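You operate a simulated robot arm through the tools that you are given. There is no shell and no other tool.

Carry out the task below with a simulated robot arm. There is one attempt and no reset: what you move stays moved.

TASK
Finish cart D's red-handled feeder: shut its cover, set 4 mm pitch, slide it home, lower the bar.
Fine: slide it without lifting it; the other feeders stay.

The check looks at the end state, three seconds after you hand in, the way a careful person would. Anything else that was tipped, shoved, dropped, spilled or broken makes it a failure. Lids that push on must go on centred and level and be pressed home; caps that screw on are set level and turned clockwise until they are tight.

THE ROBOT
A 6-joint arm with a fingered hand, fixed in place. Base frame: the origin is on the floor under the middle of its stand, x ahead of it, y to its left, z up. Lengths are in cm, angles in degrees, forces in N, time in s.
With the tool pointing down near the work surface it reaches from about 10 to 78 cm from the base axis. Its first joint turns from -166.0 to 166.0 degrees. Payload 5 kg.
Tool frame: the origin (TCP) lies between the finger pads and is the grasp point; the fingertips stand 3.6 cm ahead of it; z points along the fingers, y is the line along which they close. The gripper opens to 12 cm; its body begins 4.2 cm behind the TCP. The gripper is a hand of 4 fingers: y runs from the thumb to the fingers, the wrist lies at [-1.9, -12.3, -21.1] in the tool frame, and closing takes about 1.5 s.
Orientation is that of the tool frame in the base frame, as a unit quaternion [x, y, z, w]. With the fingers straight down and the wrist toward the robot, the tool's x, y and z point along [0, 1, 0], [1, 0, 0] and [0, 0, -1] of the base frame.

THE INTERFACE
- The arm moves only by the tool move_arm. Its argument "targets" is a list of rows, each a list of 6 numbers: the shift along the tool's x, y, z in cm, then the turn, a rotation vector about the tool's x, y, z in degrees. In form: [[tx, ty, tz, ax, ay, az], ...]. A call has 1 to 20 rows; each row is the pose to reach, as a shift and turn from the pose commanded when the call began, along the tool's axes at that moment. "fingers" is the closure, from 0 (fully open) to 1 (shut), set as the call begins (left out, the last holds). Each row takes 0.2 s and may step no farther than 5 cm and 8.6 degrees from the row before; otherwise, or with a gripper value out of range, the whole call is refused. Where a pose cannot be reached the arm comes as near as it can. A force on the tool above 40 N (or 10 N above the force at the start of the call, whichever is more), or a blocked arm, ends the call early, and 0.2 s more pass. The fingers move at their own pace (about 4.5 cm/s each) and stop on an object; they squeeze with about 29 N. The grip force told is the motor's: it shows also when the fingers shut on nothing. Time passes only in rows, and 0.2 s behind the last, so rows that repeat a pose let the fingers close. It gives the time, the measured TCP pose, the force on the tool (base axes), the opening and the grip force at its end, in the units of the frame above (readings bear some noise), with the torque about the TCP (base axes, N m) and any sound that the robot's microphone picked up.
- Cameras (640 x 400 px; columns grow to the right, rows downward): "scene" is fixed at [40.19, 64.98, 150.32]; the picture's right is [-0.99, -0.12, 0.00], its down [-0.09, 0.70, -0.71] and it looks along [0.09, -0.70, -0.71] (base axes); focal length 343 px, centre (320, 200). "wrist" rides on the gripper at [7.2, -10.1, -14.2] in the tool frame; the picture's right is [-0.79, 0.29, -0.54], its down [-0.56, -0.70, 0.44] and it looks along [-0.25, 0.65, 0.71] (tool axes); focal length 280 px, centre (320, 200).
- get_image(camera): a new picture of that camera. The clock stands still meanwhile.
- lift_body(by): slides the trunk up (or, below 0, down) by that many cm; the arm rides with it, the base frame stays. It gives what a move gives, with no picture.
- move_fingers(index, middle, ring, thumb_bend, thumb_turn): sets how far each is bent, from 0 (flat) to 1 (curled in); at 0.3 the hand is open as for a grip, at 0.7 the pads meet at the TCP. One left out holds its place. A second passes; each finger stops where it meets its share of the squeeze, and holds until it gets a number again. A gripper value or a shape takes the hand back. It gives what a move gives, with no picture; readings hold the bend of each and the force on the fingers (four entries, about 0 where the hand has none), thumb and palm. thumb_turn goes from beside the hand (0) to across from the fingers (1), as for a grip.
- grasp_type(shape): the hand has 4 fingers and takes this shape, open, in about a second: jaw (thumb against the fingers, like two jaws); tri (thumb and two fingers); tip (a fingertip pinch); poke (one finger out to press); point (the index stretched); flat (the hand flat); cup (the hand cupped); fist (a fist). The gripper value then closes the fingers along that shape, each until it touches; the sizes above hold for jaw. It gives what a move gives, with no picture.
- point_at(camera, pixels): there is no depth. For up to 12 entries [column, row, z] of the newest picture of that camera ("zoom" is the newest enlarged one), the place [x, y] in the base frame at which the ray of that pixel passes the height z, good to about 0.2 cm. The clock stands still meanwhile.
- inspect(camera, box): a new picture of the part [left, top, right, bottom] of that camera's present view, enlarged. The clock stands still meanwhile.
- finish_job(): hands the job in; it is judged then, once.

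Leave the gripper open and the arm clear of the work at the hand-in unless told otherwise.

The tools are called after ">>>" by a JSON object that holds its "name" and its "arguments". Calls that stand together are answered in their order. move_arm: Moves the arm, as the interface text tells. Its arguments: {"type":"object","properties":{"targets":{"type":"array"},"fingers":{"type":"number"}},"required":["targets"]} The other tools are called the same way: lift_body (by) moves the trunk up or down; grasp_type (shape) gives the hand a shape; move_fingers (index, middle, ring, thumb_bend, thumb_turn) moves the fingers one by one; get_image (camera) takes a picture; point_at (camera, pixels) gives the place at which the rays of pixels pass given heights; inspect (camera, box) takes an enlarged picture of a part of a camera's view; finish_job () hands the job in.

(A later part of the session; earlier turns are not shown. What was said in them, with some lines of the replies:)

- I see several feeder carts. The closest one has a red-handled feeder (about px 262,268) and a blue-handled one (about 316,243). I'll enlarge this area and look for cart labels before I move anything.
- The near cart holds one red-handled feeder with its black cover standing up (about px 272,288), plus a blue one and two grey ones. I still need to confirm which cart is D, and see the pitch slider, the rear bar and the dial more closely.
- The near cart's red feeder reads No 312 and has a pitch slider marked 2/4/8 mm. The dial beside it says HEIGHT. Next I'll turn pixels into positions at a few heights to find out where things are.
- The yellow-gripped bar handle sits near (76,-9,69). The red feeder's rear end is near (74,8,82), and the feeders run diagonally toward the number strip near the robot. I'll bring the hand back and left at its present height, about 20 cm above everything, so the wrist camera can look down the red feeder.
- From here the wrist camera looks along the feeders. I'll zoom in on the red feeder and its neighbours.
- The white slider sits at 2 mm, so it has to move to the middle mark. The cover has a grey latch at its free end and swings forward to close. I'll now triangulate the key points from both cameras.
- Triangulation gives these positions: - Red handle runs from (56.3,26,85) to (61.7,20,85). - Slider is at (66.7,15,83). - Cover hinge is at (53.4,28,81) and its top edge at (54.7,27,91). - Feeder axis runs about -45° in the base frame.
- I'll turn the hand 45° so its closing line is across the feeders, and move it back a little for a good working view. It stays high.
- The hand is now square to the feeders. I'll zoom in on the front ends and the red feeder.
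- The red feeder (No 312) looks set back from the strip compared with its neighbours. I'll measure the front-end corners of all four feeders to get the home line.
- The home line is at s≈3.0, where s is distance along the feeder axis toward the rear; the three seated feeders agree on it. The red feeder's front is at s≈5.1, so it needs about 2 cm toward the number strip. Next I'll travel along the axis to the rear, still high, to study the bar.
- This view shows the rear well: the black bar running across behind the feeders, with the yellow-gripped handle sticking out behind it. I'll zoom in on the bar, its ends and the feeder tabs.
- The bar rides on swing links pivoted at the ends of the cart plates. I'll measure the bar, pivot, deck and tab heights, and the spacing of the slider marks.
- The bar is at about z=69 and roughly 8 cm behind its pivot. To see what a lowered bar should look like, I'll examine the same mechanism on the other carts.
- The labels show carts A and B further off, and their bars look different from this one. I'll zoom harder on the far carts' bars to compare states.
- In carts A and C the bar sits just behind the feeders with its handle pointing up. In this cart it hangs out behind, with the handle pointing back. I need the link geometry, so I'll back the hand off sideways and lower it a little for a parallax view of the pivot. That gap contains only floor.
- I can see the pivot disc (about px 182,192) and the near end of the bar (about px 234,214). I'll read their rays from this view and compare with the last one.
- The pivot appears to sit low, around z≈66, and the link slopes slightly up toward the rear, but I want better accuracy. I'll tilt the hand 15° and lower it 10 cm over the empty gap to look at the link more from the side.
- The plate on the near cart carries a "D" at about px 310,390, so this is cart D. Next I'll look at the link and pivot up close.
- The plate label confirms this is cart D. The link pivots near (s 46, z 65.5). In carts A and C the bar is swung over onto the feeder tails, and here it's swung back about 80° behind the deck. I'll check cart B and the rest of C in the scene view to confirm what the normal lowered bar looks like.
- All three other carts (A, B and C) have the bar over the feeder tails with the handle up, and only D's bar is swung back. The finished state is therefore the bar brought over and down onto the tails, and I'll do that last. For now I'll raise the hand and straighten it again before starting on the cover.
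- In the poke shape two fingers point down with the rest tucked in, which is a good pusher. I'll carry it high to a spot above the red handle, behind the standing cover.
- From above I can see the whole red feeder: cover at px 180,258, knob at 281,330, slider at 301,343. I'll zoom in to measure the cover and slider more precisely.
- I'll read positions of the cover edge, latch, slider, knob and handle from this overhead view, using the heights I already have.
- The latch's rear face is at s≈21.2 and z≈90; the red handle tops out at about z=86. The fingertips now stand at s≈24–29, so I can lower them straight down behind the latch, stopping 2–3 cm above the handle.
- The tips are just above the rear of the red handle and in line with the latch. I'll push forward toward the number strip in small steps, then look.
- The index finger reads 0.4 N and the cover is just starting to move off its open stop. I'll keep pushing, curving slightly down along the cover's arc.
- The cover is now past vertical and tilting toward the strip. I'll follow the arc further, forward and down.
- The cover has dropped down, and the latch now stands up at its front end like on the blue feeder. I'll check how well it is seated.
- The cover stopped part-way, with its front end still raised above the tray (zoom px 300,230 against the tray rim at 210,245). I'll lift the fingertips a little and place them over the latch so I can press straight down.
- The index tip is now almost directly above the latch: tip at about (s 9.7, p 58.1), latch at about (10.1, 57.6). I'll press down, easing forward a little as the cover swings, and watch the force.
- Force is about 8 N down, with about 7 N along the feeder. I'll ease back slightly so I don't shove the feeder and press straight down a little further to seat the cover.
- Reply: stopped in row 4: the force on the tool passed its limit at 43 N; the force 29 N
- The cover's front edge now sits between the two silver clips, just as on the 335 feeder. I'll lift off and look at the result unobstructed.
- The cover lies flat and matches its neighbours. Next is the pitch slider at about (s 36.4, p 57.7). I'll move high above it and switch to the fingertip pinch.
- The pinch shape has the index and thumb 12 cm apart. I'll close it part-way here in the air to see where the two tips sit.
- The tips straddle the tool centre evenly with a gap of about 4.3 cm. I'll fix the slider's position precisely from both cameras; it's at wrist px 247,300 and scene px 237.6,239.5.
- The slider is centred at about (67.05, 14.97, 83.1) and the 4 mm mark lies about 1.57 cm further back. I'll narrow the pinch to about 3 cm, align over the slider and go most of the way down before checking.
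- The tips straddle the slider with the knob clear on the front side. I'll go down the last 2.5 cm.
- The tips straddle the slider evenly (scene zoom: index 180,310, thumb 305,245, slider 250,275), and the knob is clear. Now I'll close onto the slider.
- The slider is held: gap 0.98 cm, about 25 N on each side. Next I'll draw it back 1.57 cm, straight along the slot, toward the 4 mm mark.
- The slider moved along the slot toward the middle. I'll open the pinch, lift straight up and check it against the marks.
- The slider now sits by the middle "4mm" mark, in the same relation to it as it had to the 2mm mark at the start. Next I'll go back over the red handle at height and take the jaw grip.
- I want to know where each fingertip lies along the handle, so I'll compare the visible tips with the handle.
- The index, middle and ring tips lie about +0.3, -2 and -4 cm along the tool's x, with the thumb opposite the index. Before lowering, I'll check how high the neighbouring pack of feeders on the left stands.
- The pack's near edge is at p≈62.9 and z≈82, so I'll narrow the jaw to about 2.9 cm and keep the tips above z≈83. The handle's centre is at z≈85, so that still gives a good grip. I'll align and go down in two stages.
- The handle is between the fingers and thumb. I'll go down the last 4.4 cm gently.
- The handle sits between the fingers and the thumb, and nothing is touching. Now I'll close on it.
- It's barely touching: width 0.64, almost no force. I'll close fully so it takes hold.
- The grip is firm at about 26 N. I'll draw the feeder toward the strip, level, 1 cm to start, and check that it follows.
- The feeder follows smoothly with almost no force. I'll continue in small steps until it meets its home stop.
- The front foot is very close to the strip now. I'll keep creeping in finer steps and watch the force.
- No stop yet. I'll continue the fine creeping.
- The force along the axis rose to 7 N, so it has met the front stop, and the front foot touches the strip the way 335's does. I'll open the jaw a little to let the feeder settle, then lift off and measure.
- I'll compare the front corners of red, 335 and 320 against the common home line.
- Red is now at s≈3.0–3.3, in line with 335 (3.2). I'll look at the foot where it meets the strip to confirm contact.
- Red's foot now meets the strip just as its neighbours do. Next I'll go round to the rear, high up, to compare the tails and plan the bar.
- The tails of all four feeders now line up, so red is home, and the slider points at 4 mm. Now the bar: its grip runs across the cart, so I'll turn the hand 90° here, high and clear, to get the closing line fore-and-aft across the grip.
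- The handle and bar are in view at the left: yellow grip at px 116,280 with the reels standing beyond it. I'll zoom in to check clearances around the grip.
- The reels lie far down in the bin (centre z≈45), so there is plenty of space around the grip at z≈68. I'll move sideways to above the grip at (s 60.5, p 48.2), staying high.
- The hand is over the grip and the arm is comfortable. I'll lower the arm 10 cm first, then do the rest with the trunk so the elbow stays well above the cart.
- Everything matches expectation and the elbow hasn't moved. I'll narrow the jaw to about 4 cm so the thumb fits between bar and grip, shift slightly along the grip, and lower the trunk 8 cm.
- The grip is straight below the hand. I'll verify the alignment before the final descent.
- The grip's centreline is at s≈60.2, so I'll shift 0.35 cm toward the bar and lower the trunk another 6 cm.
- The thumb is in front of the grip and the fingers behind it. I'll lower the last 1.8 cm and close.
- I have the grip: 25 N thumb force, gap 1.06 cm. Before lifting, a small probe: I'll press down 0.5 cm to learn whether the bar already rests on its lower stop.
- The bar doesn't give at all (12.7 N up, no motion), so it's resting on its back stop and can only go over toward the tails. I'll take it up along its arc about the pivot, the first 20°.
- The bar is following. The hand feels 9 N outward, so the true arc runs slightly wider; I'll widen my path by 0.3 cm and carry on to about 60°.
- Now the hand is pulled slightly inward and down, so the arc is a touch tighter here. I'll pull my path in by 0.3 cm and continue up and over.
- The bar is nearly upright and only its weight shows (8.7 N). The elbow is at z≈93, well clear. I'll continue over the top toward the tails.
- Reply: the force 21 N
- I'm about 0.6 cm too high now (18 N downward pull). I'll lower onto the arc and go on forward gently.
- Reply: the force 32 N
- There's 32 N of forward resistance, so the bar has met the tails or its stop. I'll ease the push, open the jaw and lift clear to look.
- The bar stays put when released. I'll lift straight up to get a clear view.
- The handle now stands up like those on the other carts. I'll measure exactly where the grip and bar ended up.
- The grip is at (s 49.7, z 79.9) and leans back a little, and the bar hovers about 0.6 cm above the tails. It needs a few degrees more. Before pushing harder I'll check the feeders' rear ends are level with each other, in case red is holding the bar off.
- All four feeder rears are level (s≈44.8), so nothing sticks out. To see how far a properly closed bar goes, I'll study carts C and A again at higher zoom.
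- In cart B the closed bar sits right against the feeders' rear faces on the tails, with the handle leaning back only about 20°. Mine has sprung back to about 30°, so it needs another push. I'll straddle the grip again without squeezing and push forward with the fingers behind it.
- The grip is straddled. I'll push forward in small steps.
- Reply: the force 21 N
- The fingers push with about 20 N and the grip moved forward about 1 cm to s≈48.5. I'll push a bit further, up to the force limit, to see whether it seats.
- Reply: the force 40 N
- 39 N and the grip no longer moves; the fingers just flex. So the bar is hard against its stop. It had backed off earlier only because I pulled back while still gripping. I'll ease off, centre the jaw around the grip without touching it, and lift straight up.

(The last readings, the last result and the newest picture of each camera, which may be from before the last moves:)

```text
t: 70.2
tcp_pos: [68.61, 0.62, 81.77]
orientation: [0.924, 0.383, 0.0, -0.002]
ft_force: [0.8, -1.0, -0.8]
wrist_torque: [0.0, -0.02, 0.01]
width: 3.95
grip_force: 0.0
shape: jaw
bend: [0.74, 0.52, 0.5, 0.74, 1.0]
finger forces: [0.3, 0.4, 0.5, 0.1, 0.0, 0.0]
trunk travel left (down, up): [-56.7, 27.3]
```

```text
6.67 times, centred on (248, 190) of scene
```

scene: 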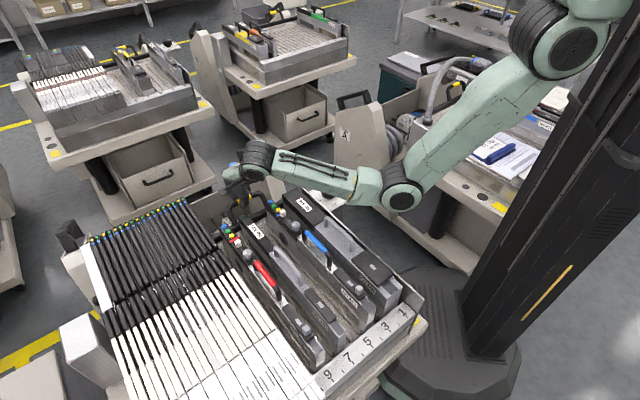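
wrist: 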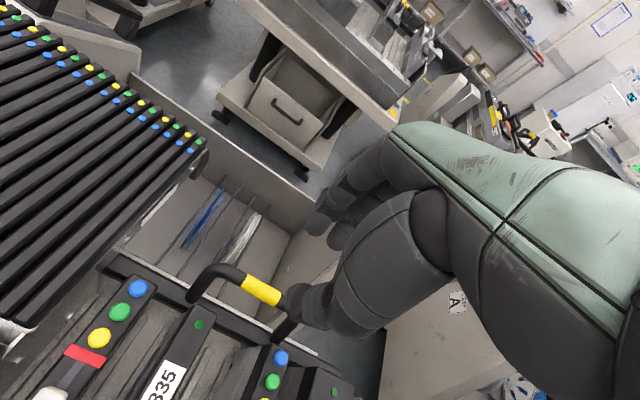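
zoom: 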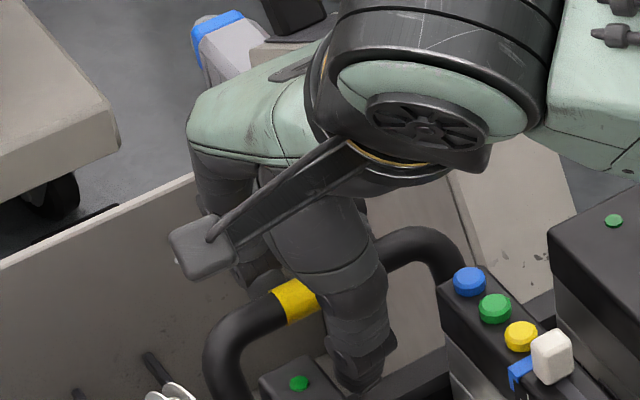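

The bar rests lightly against the fingers, about 0.3 cm back from full push. I'll lift the hand off and inspect the bar, tails and pivot end from the side to judge whether it's truly seated.

>>> {"name": "move_arm", "arguments": {"targets": [[0, 0.6, 0, 0, 0, 0], [0, 0.9, -1.5, 0, 0, 0], [0, 0.9, -5.5, 0, 0, 0], [0, 0.9, -9.5, 0, 0, 0], [0, 0.9, -13.5, 0, 0, 0], [0, 0.9, -17, 0, 0, 0]]}}

>>> {"name": "get_image", "arguments": {"camera": "wrist"}}

>>> {"name": "inspect", "arguments": {"camera": "wrist", "box": [100, 240, 340, 390]}}

>>> {"name": "inspect", "arguments": {"camera": "scene", "box": [216, 180, 296, 230]}}

```text
t: 71.6
tcp_pos: [69.13, 0.02, 98.81]
orientation: [0.924, 0.383, 0.001, -0.001]
ft_force: [-0.3, -0.3, 0.0]
wrist_torque: [0.01, 0.05, 0.0]
width: 3.96
grip_force: 0.1
shape: jaw
bend: [0.74, 0.52, 0.5, 0.74, 1.0]
finger forces: [0.0, 0.0, 0.0, 0.0, 0.0, 0.0]
trunk travel left (down, up): [-56.7, 27.3]
```

```text
taken
```

wrist: 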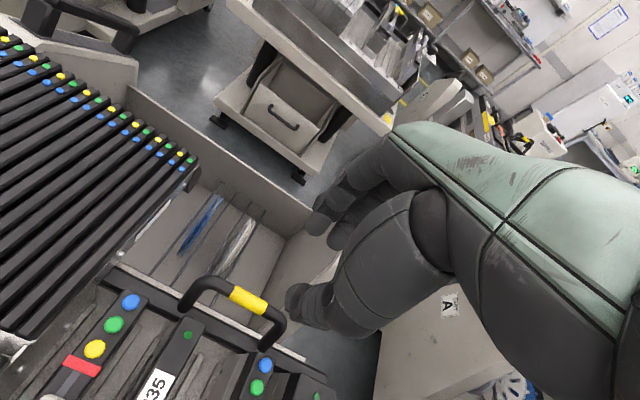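

```text
2.67 times, centred on (220, 315) of wrist
```

zoom: 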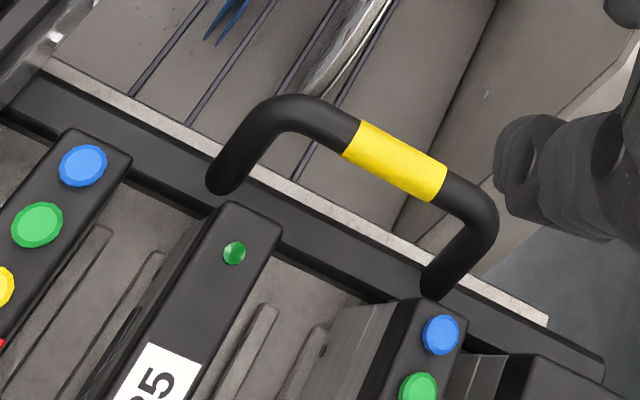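

```text
8.00 times, centred on (256, 205) of scene
```

zoom: 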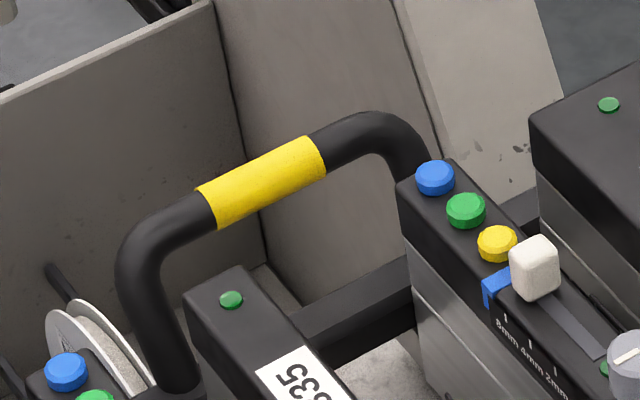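

The bar holds its position by itself. I'll raise the trunk again and swing round to the side view I used before, to see the bar against the tails.

>>> {"name": "lift_body", "arguments": {"by": 12}}

>>> {"name": "move_arm", "arguments": {"targets": [[-2.6, 1, 0.6, 0, 0, -8.2], [-5.2, 2, 1.2, 0, 0, -16.4], [-7.8, 3, 1.8, 0, 0, -24.6], [-10.4, 4, 2.4, 0, 0, -32.8], [-13, 5, 3, 0, 0, -41], [-15.6, 6, 4, 0, 0, -49.2], [-18.2, 7, 6, 0, 0, -57.4], [-20.8, 8, 8, 0, 0, -65.6], [-23.4, 9, 10, 0, 0, -73.8], [-26, 10, 12, 0, 0, -82], [-28.6, 11, 14, 0, 0, -90]]}}

>>> {"name": "get_image", "arguments": {"camera": "wrist"}}

>>> {"name": "inspect", "arguments": {"camera": "wrist", "box": [100, 80, 300, 205]}}

```text
t: 73.1
tcp_pos: [69.24, -0.12, 110.77]
orientation: [0.924, 0.382, -0.001, -0.001]
ft_force: [0.2, 1.0, 0.1]
wrist_torque: [0.0, -0.01, 0.03]
width: 3.94
grip_force: 0.0
shape: jaw
bend: [0.74, 0.52, 0.5, 0.74, 1.0]
finger forces: [0.1, 0.0, 0.0, 0.0, 0.0, 0.0]
trunk travel left (down, up): [-68.7, 15.3]
```

```text
t: 75.5
tcp_pos: [56.63, -27.99, 96.41]
orientation: [0.382, 0.924, 0.001, -0.001]
ft_force: [-0.2, -0.4, 0.0]
wrist_torque: [0.0, 0.02, 0.0]
width: 3.94
grip_force: 0.0
shape: jaw
bend: [0.74, 0.52, 0.5, 0.74, 1.0]
finger forces: [0.0, 0.0, 0.0, 0.0, 0.0, 0.0]
trunk travel left (down, up): [-68.7, 15.3]
```

```text
taken
```

wrist: 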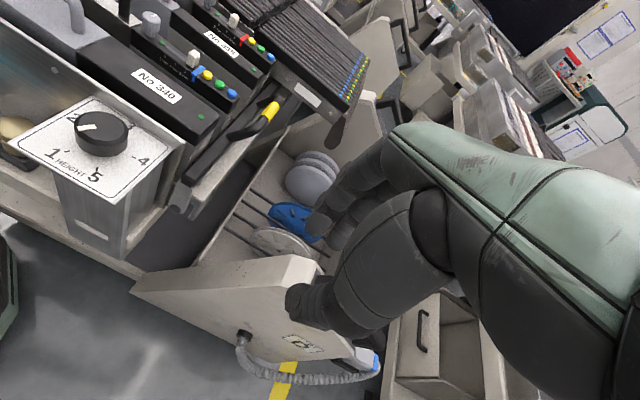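

```text
3.20 times, centred on (200, 142) of wrist
```

zoom: 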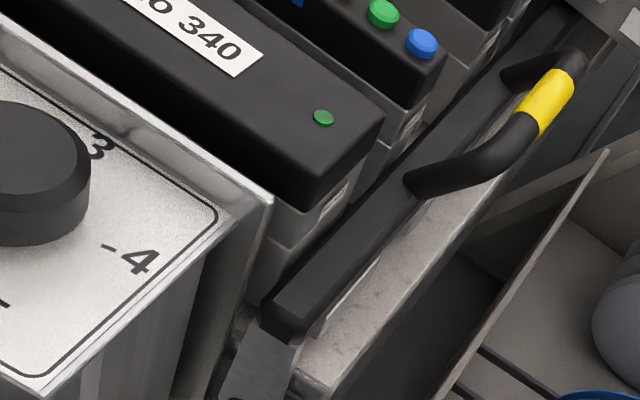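

The bar now lies across behind the feeders, above the tails. I'll tilt and lower for the side view again.

>>> {"name": "move_arm", "arguments": {"targets": [[0, 0.7, 3.5, -5, 0, 0], [0, 1.4, 7, -10, 0, 0], [0, 2, 10.5, -15, 0, 0]]}}

>>> {"name": "get_image", "arguments": {"camera": "wrist"}}

>>> {"name": "inspect", "arguments": {"camera": "wrist", "box": [100, 60, 260, 160]}}

>>> {"name": "inspect", "arguments": {"camera": "wrist", "box": [100, 130, 260, 230]}}

```text
t: 76.3
tcp_pos: [58.18, -26.51, 86.13]
orientation: [0.38, 0.916, 0.121, 0.05]
ft_force: [0.1, -0.1, 0.2]
wrist_torque: [0.02, 0.02, -0.01]
width: 3.96
grip_force: 0.1
shape: jaw
bend: [0.74, 0.52, 0.5, 0.74, 1.0]
finger forces: [0.0, 0.0, 0.0, 0.1, 0.1, 0.0]
trunk travel left (down, up): [-68.7, 15.3]
```

```text
taken
```

wrist: 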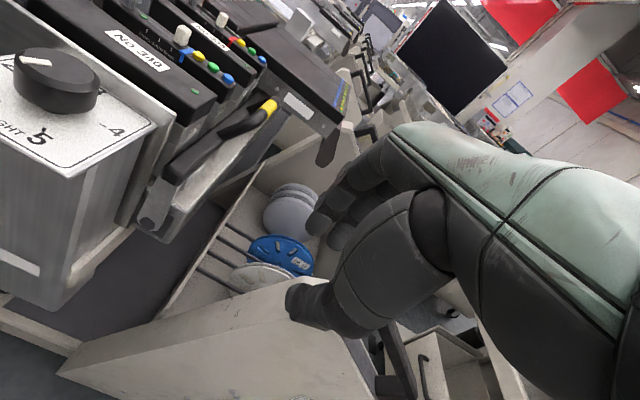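

```text
4.00 times, centred on (180, 110) of wrist
```

zoom: 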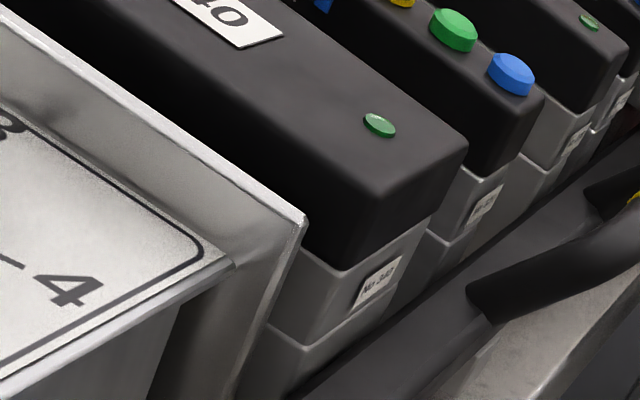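

```text
4.00 times, centred on (180, 180) of wrist
```

zoom: 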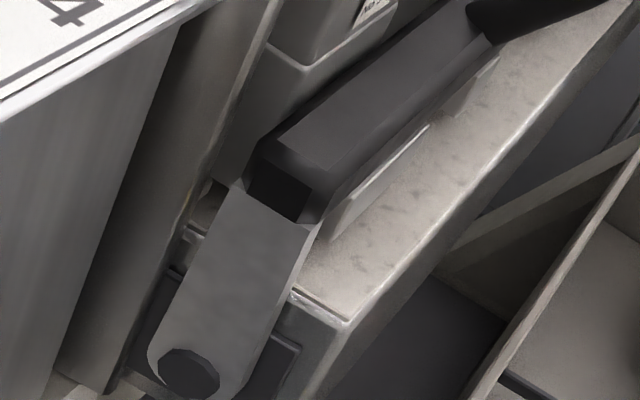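

The link now stands upright and the bar lies on the tails, close behind the feeder bodies. It came back to exactly the same rest position after both pushes, so it's at its end stop. I'll raise and straighten the hand, then check everything on the red feeder and its neighbours once more.

>>> {"name": "move_arm", "arguments": {"targets": [[0, 1.16, -4.35, 5, 0, 0], [0, 2.33, -8.7, 10, 0, 0], [0, 3.5, -13.0, 15, 0, 0], [0, 4.66, -17.4, 15, 0, 0]], "fingers": 0}}

>>> {"name": "get_image", "arguments": {"camera": "scene"}}

>>> {"name": "inspect", "arguments": {"camera": "scene", "box": [200, 180, 360, 280]}}

>>> {"name": "inspect", "arguments": {"camera": "scene", "box": [240, 250, 400, 350]}}

>>> {"name": "get_image", "arguments": {"camera": "wrist"}}

```text
t: 77.3
tcp_pos: [58.19, -26.83, 104.03]
orientation: [0.382, 0.924, 0.001, -0.003]
ft_force: [-0.3, -0.5, 0.9]
wrist_torque: [0.03, -0.01, -0.01]
width: 11.92
grip_force: 0.0
shape: jaw
bend: [0.3, 0.3, 0.3, 0.3, 0.98]
finger forces: [0.1, 0.0, 0.0, 0.0, 0.0, 0.0]
trunk travel left (down, up): [-68.7, 15.3]
```

```text
taken
```

scene: 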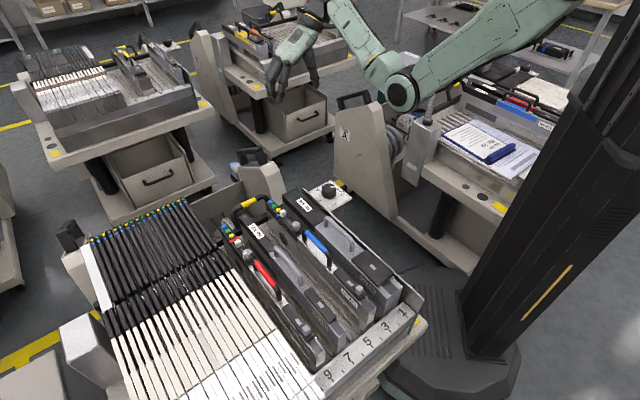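

```text
4.00 times, centred on (280, 230) of scene
```

zoom: 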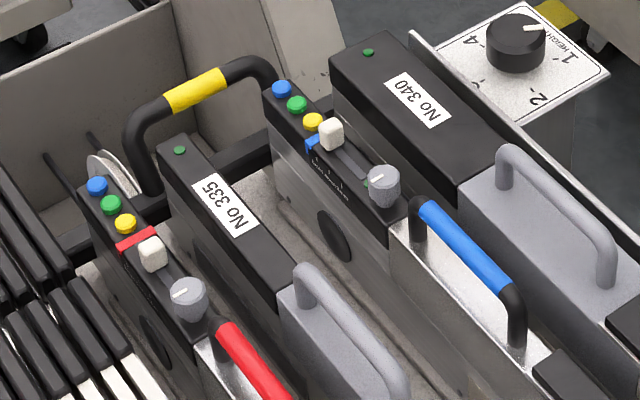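

```text
4.00 times, centred on (320, 300) of scene
```

zoom: 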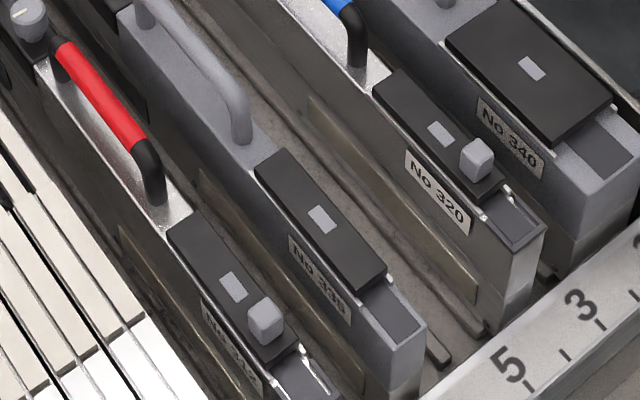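

```text
taken
```

wrist: 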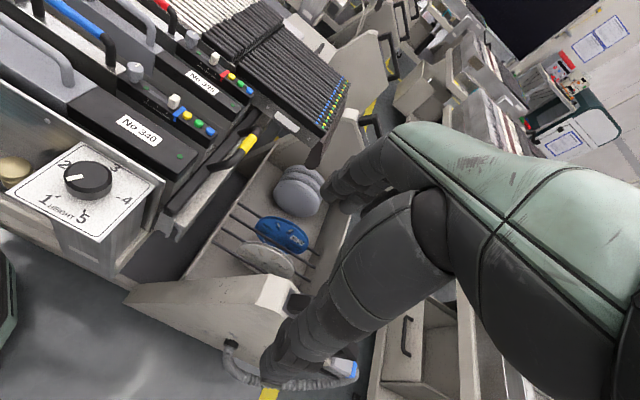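

Cover, slider, front line, knob, dial and neighbours all look right. To be sure the bar is fully down, I'll compare its handle lean with cart C's, which is parallel to D, at very high zoom.

>>> {"name": "inspect", "arguments": {"camera": "scene", "box": [126, 42, 142, 58]}}

>>> {"name": "inspect", "arguments": {"camera": "scene", "box": [108, 44, 124, 64]}}

>>> {"name": "inspect", "arguments": {"camera": "scene", "box": [225, 198, 249, 232]}}

>>> {"name": "inspect", "arguments": {"camera": "wrist", "box": [160, 110, 290, 200]}}

```text
16.00 times, centred on (134, 50) of scene
```

zoom: 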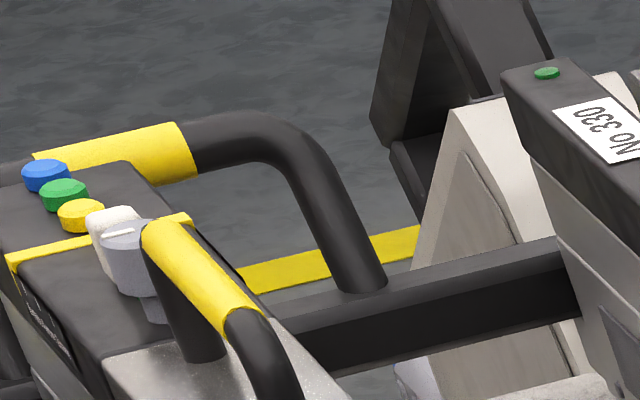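

```text
16.00 times, centred on (116, 54) of scene
```

zoom: 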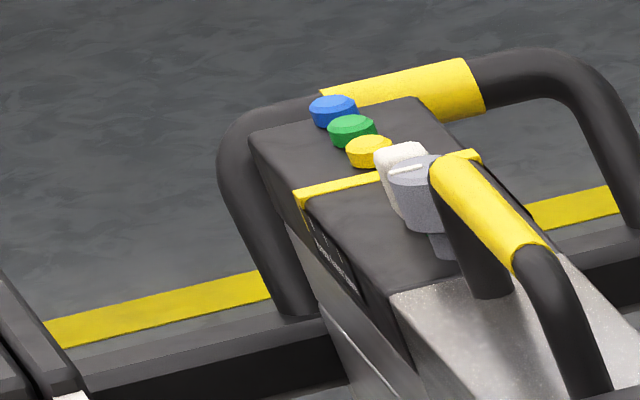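

```text
11.76 times, centred on (237, 215) of scene
```

zoom: 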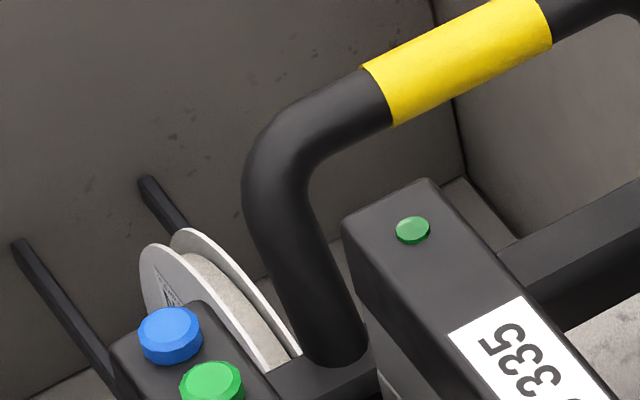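

```text
4.44 times, centred on (225, 155) of wrist
```

zoom: 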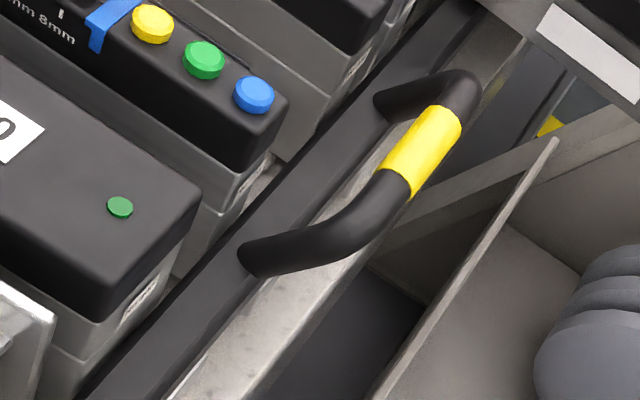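

Using the same leg-and-grip measurements, D's handle lean matches C's within a few degrees, so the bar is fully down on the tails. As a last check, I'll look at the pitch slider and the red feeder's ends.

>>> {"name": "inspect", "arguments": {"camera": "wrist", "box": [160, 10, 272, 80]}}

>>> {"name": "inspect", "arguments": {"camera": "scene", "box": [280, 290, 440, 390]}}

>>> {"name": "inspect", "arguments": {"camera": "scene", "box": [210, 215, 274, 255]}}

```text
5.71 times, centred on (216, 45) of wrist
```

zoom: 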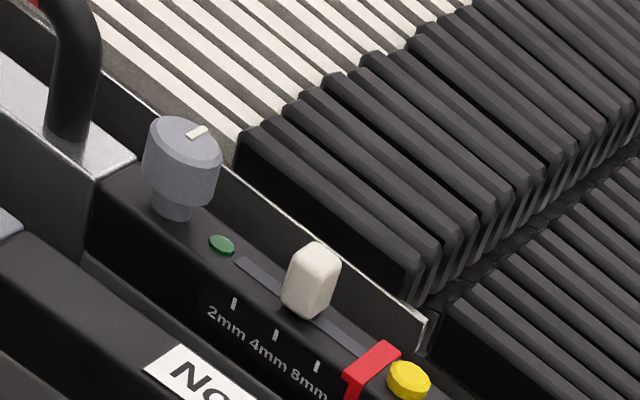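

```text
4.00 times, centred on (360, 340) of scene
```

zoom: 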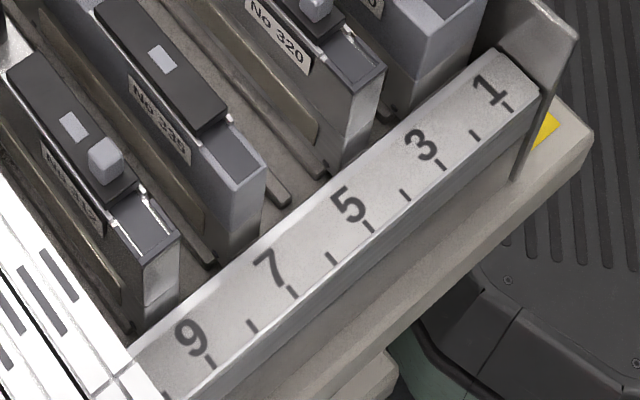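

```text
10.00 times, centred on (242, 235) of scene
```

zoom: 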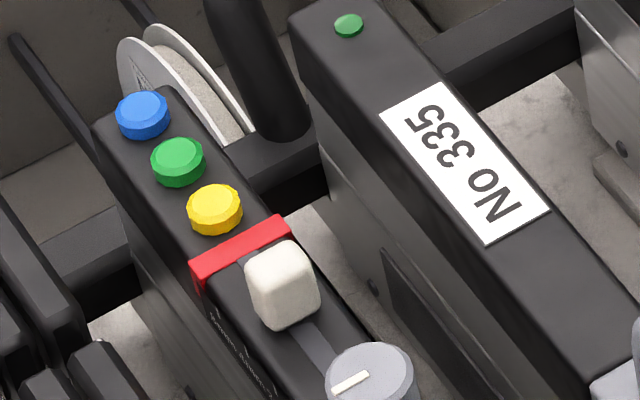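

Final state:
- **Cover:** shut and level.
- **Pitch:** slider centred on the 4 mm mark.
- **Feeder:** No 312 home against the strip, in line with its neighbours.
- **Bar:** lying across the tails, as on carts A, B and C.
- **Neighbours:** the other feeders, the knob and the HEIGHT dial look unmoved.

The gripper is open and the arm is clear at z≈104, so I'm handing in.

>>> {"name": "finish_job", "arguments": {}}

```text
The job is handed in.
```

I finished the red-handled feeder (No 312) on cart D and handed the job in; no verdict has come back. Each step, as last seen in the camera views:

- **Cover:** shut and lying level, seated between its clips like the neighbouring covers.
- **Pitch:** the slider is on the 4 mm mark; it started at 2 mm.
- **Feeder:** slid about 2 cm, held level by its handle, until it met the front stop. Its front and rear ends line up with the other feeders.
- **Bar:** swung over so it lies across the feeder tails, as on carts A, B and C.

The bar was a judgement call. It started swung back behind the deck and could go no lower there, so I took "lower the bar" to mean bringing it over onto the tails. It would not go past its current position when pushed at about 39 N, and it stayed there when released.

The other feeders, the feeder's knob and the cart's HEIGHT dial look unmoved. The gripper is open and the arm is clear of the cart.
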